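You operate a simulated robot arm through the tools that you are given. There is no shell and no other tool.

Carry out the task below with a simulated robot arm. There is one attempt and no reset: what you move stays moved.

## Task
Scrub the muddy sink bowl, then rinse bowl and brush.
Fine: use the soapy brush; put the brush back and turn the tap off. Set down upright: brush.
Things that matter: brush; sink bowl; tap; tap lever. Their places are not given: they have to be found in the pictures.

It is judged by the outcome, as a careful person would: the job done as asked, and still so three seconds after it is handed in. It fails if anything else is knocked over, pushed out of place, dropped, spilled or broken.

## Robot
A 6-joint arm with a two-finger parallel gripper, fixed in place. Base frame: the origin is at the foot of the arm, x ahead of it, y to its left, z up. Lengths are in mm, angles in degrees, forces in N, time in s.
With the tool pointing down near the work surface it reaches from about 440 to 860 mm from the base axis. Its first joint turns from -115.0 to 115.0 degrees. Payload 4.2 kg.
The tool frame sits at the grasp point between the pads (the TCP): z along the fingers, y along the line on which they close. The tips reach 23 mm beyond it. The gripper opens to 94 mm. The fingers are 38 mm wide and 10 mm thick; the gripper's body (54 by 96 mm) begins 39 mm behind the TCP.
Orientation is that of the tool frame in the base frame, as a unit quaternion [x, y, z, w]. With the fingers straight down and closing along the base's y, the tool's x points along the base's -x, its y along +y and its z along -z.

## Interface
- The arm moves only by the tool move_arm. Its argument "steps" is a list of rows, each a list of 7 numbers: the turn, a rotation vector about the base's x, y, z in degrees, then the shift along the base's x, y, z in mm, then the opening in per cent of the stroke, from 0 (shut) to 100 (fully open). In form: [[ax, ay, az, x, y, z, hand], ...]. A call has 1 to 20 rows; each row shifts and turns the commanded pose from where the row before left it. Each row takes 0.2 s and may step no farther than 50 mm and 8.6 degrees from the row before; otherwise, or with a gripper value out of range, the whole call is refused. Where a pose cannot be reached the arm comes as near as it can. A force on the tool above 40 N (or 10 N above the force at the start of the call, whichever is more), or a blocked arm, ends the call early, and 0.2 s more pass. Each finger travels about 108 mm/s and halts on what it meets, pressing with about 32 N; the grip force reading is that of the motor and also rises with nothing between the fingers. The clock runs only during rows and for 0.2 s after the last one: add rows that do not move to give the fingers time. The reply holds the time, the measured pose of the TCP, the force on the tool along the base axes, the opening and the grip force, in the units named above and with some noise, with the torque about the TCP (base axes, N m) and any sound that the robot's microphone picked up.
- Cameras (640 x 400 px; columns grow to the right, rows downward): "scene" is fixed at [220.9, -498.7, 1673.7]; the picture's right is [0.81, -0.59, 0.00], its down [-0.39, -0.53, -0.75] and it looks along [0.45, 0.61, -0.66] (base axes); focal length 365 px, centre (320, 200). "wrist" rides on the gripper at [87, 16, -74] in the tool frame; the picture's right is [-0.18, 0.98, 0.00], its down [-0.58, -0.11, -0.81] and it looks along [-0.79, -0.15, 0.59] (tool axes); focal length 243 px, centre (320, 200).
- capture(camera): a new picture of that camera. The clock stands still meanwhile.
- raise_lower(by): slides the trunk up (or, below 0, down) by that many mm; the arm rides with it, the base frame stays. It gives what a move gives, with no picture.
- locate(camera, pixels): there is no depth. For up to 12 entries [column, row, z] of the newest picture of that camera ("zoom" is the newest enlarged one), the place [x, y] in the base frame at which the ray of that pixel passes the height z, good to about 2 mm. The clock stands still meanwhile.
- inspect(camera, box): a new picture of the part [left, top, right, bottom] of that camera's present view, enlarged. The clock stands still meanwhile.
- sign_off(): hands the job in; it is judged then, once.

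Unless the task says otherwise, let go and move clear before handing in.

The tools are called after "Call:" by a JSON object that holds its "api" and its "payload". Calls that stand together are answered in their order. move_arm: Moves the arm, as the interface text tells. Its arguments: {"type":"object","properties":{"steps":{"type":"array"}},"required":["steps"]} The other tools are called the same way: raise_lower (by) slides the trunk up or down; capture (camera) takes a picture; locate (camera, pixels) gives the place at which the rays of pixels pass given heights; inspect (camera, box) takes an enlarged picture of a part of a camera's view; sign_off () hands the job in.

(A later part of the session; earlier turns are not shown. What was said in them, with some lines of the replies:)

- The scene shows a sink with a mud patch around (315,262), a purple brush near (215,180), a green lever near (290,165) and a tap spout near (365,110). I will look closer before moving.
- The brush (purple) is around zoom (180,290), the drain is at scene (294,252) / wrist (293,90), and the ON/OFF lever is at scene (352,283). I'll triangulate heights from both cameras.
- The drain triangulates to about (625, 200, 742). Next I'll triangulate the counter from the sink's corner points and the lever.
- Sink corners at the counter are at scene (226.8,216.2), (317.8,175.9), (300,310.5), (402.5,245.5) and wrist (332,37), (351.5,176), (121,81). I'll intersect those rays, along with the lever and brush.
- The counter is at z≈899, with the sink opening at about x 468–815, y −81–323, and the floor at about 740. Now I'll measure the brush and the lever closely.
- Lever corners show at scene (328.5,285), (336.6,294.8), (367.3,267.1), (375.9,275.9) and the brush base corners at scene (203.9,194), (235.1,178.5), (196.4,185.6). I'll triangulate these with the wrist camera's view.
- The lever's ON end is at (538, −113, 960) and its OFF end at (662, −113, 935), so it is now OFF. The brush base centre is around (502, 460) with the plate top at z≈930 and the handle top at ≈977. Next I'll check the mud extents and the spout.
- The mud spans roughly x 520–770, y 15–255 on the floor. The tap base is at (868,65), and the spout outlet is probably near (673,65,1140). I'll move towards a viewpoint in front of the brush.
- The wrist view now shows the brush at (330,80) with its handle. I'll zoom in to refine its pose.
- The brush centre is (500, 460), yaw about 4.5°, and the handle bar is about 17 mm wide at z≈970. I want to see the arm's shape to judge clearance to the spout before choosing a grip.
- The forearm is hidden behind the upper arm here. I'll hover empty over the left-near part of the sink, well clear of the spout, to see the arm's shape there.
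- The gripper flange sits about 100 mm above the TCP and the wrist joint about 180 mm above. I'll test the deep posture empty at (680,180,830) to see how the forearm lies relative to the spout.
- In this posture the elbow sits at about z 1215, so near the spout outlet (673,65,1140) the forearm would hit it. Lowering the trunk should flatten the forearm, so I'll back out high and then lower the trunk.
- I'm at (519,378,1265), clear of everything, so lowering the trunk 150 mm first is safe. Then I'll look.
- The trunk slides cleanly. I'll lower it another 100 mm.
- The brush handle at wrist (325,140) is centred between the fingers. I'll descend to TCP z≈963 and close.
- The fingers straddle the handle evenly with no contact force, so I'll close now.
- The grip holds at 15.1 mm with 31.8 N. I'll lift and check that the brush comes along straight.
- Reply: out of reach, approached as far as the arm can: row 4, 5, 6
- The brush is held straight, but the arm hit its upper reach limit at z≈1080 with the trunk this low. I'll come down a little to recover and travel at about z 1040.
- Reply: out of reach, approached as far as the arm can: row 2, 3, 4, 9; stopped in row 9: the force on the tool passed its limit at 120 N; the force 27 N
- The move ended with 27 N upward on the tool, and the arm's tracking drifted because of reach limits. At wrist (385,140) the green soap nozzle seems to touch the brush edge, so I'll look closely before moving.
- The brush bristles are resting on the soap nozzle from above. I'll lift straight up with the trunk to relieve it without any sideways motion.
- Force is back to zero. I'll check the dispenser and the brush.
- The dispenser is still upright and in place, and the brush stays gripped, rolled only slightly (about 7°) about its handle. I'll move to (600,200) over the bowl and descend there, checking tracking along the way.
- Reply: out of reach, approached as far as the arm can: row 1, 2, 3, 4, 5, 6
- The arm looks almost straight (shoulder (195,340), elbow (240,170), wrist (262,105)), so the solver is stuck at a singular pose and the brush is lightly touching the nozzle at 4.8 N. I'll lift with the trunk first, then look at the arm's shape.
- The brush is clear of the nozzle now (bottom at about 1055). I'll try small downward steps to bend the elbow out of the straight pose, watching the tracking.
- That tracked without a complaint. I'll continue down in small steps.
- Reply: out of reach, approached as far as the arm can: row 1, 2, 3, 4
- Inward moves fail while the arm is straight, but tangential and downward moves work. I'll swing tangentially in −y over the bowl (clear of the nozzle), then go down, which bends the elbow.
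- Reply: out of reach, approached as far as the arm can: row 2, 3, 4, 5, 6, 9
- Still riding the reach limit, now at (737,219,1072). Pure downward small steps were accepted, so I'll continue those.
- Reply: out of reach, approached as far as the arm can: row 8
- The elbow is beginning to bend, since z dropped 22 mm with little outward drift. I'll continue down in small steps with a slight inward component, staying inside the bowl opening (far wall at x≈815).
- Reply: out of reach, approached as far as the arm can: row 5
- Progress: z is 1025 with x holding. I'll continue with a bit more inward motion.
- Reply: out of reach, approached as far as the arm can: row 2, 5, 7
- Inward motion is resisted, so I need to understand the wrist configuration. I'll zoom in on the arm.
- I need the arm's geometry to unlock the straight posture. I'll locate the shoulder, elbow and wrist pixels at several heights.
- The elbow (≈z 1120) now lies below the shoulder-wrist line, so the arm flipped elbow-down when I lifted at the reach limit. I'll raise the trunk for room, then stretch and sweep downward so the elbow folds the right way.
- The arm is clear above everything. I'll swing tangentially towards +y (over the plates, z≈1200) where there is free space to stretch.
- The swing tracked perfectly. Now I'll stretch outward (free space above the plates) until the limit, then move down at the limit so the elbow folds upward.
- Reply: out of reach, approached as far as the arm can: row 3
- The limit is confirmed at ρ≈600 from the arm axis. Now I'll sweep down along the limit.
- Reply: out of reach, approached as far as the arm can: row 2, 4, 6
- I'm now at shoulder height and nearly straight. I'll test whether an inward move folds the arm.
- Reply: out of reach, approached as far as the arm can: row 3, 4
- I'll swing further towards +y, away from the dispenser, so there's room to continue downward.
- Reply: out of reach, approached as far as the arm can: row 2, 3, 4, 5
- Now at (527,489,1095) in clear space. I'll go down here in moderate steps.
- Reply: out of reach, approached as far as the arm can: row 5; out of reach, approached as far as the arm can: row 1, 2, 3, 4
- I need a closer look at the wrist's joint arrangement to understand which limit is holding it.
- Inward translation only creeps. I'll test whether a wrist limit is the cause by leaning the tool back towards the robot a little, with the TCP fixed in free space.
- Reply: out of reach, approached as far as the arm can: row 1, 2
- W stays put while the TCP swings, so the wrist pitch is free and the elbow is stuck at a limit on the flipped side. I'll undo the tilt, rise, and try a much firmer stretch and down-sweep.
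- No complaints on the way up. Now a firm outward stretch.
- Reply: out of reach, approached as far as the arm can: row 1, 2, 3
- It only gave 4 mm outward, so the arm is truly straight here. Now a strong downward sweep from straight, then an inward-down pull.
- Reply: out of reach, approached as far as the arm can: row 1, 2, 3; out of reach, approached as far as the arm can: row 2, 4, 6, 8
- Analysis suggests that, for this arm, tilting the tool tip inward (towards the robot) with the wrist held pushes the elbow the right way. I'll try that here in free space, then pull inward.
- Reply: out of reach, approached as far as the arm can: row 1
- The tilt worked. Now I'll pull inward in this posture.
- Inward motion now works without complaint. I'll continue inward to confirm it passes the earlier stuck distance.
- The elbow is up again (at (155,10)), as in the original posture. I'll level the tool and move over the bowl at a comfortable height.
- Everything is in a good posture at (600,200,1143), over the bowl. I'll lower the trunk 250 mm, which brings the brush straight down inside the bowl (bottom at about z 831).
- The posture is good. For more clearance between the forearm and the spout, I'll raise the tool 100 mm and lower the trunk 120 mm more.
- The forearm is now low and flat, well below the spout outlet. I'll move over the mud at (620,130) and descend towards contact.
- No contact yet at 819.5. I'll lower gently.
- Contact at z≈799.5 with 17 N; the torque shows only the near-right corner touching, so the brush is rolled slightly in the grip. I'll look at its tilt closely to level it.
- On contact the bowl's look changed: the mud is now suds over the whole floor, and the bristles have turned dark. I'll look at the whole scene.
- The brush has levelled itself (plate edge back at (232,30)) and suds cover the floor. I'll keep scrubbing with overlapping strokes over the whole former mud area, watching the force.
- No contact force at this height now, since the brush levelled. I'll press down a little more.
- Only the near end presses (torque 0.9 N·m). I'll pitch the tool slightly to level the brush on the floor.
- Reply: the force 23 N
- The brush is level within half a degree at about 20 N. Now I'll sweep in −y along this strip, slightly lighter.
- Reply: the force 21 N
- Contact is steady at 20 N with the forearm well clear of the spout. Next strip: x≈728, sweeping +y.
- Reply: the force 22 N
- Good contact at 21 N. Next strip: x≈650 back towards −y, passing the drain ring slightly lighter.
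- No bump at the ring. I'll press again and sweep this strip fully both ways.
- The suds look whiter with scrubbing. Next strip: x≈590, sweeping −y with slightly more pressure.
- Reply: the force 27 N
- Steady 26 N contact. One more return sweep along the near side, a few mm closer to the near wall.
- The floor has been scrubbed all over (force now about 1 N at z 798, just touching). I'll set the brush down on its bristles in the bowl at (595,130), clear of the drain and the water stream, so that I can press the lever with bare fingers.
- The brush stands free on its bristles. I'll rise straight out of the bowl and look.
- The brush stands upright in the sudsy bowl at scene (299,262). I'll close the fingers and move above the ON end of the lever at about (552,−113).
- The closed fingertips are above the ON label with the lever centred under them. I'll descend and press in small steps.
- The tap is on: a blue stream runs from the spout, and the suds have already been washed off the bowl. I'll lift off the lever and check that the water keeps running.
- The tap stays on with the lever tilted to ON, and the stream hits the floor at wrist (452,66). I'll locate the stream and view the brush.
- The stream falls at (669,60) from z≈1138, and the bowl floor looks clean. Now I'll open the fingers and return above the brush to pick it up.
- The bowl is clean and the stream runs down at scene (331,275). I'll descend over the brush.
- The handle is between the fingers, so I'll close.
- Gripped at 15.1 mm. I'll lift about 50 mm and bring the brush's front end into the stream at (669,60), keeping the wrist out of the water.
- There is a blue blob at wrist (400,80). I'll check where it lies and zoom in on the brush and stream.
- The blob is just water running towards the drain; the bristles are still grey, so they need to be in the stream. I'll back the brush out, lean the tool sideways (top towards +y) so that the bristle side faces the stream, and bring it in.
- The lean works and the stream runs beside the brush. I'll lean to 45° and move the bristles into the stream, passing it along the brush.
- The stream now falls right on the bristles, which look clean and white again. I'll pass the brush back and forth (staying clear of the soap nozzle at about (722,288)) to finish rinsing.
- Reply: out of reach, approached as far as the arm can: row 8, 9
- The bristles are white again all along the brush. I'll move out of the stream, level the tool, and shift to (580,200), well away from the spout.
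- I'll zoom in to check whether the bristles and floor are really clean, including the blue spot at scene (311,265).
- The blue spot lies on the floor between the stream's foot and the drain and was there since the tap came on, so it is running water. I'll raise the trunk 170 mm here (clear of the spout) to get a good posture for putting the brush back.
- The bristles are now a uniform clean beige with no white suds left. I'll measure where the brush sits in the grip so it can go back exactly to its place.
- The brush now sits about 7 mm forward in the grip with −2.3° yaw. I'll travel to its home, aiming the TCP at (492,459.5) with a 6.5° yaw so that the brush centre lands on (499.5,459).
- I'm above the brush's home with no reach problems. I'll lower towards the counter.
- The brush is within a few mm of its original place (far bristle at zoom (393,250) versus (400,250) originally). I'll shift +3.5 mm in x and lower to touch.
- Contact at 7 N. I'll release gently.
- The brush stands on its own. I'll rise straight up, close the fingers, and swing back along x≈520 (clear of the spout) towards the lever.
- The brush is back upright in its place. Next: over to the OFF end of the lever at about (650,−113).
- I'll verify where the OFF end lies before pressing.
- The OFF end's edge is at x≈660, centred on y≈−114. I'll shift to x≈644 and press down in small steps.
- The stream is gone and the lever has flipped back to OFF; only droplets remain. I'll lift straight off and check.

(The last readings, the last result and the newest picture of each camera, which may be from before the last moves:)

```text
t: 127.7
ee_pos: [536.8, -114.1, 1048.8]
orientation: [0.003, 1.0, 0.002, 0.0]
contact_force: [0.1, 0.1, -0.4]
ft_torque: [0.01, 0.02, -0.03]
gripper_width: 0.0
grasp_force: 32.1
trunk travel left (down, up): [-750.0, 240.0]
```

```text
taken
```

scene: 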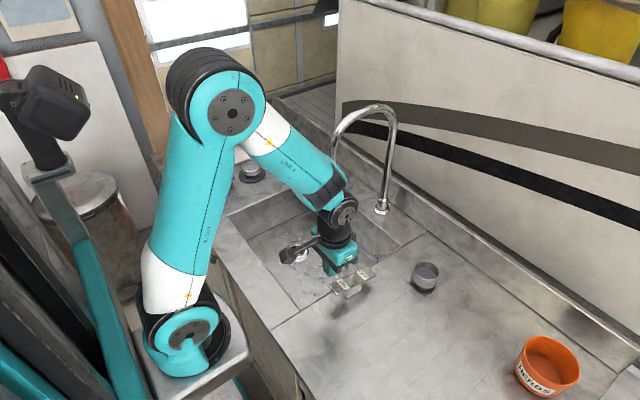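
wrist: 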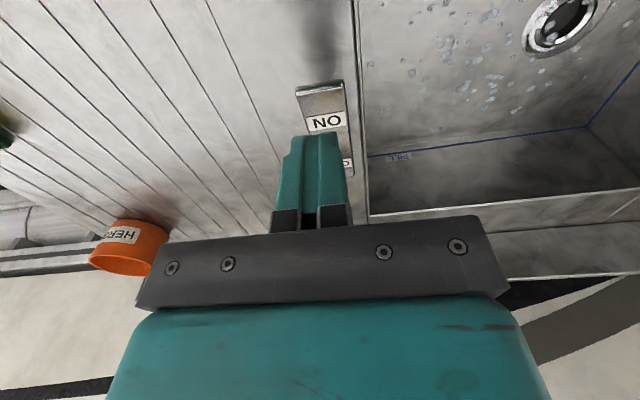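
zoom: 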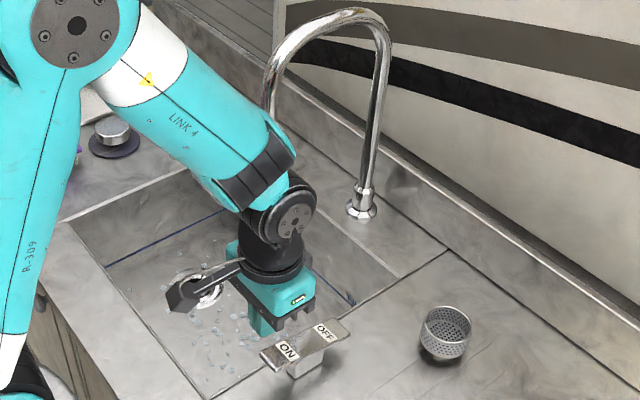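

The tap is off and the lever rests in OFF. I'll withdraw the arm to get an unobstructed view of the bowl and brush.

Call:
{"api": "move_arm", "payload": {"steps": [[0, 0, 0, -3, 45, 0, 0], [0, 0, 0, -3, 45, 0, 0], [0, 0, 0, -3, 45, 0, 0], [0, 0, 0, -3, 45, 0, 0], [0, 0, 0, -3, 45, 0, 0], [0, 0, 0, -3, 45, 0, 0], [0, 0, 0, -3, 45, 0, 0], [0, 0, 0, -15, 18, 12, 20], [0, 0, 0, -15, 18, 12, 40], [0, 0, 0, -15, 18, 12, 60], [0, 0, 0, -15, 18, 12, 60], [0, 0, 0, -15, 18, 12, 60], [0, 0, 0, 0, 0, 0, 60]]}}

Call:
{"api": "capture", "payload": {"camera": "scene"}}

Call:
{"api": "inspect", "payload": {"camera": "scene", "box": [230, 170, 410, 310]}}

Call:
{"api": "capture", "payload": {"camera": "wrist"}}

```text
t: 130.5
ee_pos: [440.3, 291.4, 1109.7]
orientation: [0.003, 1.0, 0.0, 0.0]
contact_force: [0.2, 0.2, -0.4]
ft_torque: [-0.03, 0.03, 0.03]
gripper_width: 56.2
grasp_force: 0.1
trunk travel left (down, up): [-750.0, 240.0]
```

```text
taken
```

scene: 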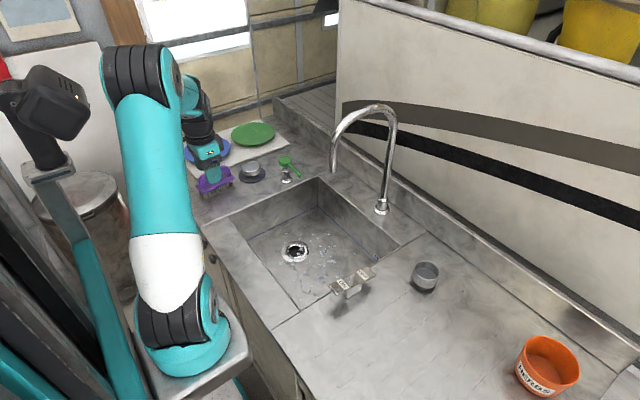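

```text
2.86 times, centred on (320, 240) of scene
```

zoom: 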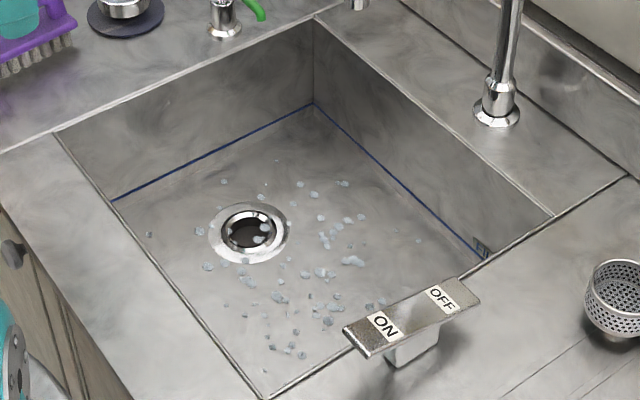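

```text
taken
```

wrist: 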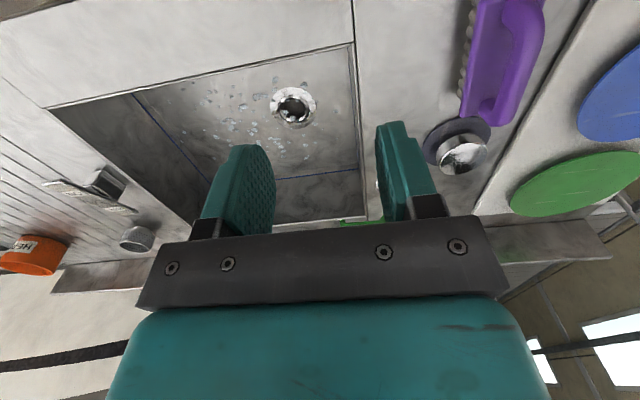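

The bowl shows scattered bluish spots. I'll zoom in to see whether they are water drops or left-over suds.

Call:
{"api": "inspect", "payload": {"camera": "scene", "box": [285, 225, 355, 300]}}

Call:
{"api": "inspect", "payload": {"camera": "wrist", "box": [170, 70, 330, 160]}}

Call:
{"api": "inspect", "payload": {"camera": "scene", "box": [180, 150, 300, 215]}}

```text
5.33 times, centred on (320, 262) of scene
```

zoom: 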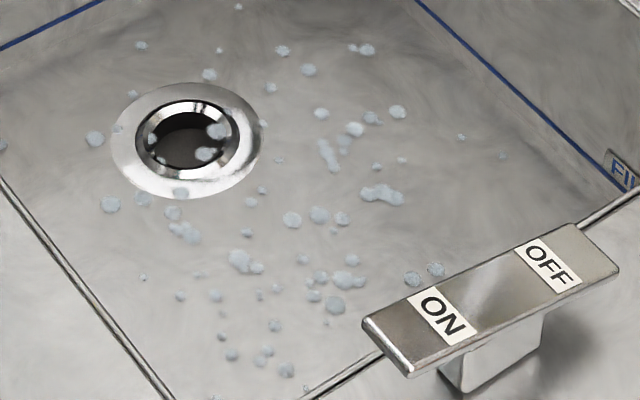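

```text
4.00 times, centred on (250, 115) of wrist
```

zoom: 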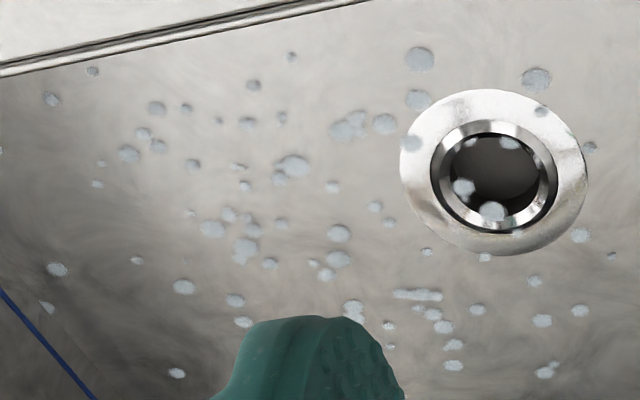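

```text
5.33 times, centred on (240, 182) of scene
```

zoom: 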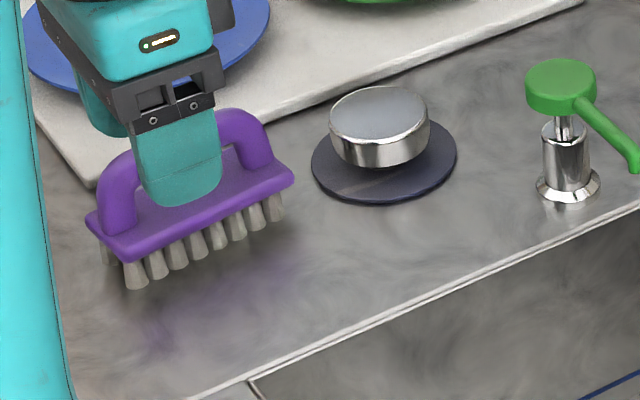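

The spots are round, water-blue drops that weren't there while the water ran, so they look like water droplets rather than suds. I'll look at the brush's bristles more closely from the wrist camera.

Call:
{"api": "inspect", "payload": {"camera": "wrist", "box": [440, 0, 560, 140]}}

Call:
{"api": "inspect", "payload": {"camera": "scene", "box": [190, 165, 240, 205]}}

```text
2.86 times, centred on (500, 70) of wrist
```

zoom: 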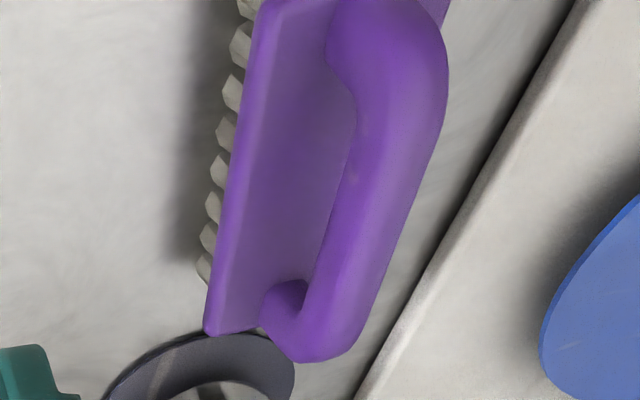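

```text
10.00 times, centred on (215, 185) of scene
```

zoom: 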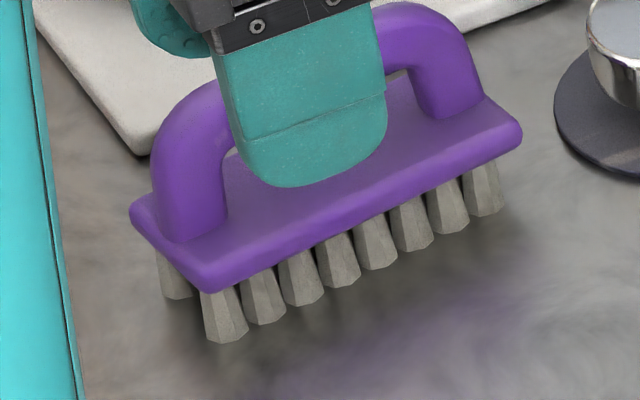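

The bristles are smooth clean beige (no white foam), and the brush, lever and dispenser match their original pixels. I'll wait a few seconds to see whether the drops change and everything stays put, moving a bit farther clear meanwhile.

Call:
{"api": "move_arm", "payload": {"steps": [[0, 0, 0, -10, 5, 20, 60], [0, 0, 0, -10, 5, 20, 60], [0, 0, 0, 0, 0, 20, 60], [0, 0, 0, 0, 0, 0, 60], [0, 0, 0, 0, 0, 0, 60], [0, 0, 0, 0, 0, 0, 60], [0, 0, 0, 0, 0, 0, 60], [0, 0, 0, 0, 0, 0, 60], [0, 0, 0, 0, 0, 0, 60], [0, 0, 0, 0, 0, 0, 60], [0, 0, 0, 0, 0, 0, 60], [0, 0, 0, 0, 0, 0, 60], [0, 0, 0, 0, 0, 0, 60], [0, 0, 0, 0, 0, 0, 60], [0, 0, 0, 0, 0, 0, 60], [0, 0, 0, 0, 0, 0, 60], [0, 0, 0, 0, 0, 0, 60], [0, 0, 0, 0, 0, 0, 60]]}}

Call:
{"api": "capture", "payload": {"camera": "scene"}}

Call:
{"api": "inspect", "payload": {"camera": "scene", "box": [285, 225, 355, 300]}}

Call:
{"api": "inspect", "payload": {"camera": "scene", "box": [310, 90, 422, 220]}}

```text
t: 134.3
ee_pos: [420.4, 300.4, 1170.0]
orientation: [0.003, 1.0, 0.0, 0.001]
contact_force: [0.2, -0.7, -0.1]
ft_torque: [-0.02, -0.01, 0.0]
gripper_width: 56.5
grasp_force: 0.0
trunk travel left (down, up): [-750.0, 240.0]
```

```text
taken
```

scene: 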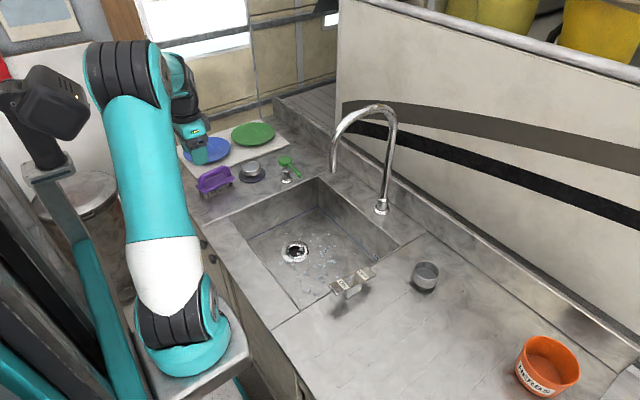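

```text
5.33 times, centred on (320, 262) of scene
```

zoom: 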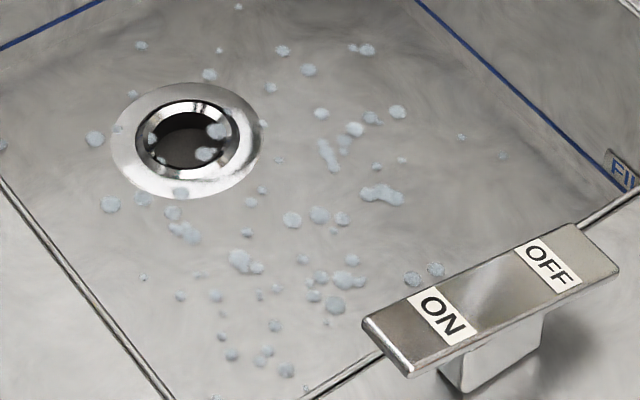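

```text
3.08 times, centred on (366, 155) of scene
```

zoom: 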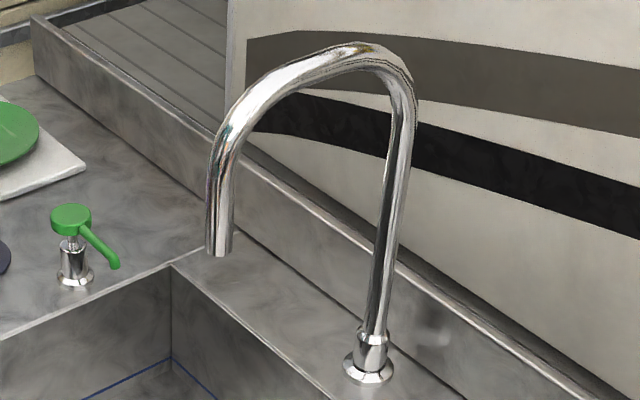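

Nothing changed over 4 s: the drops are static water drops centred in the clean bowl. The tap is off, the lever is in OFF, the brush stands upright in its place, and the arm is clear. I'm handing in the job.

Call:
{"api": "sign_off", "payload": {}}

```text
The job is handed in.
```

The bowl is scrubbed and rinsed, the brush is rinsed and standing upright in its original spot, and the tap is off. I've handed the job in, and no verdict has come back yet.

- **Bowl:** I scrubbed the whole muddy area with the soapy brush, and the mud turned to suds. The suds cleared once the tap was on, and the water ran for about 35 seconds. Some bluish spots are scattered over the bowl floor now. I took them for water drops because they only appeared after the tap went off, but I did not run the water again to confirm.
- **Brush:** I held the bristles in the stream until the white foam was gone and they looked a uniform clean beige. I set it back on the counter within a few mm of where it started.
- **Tap:** The lever is back in OFF and the stream has stopped.
- **Soap nozzle bump:** While carrying the brush over, I pressed it down onto the green soap nozzle. The robot's force limit stopped the move at 120 N. I touched the nozzle again lightly while getting clear. The dispenser is still upright, and its nozzle points where it did before. I can't rule out that the press pumped a little soap into the sink.
- **Arm:** The same lift overextended the arm and flipped its elbow. I recovered it over the counter without touching anything else.
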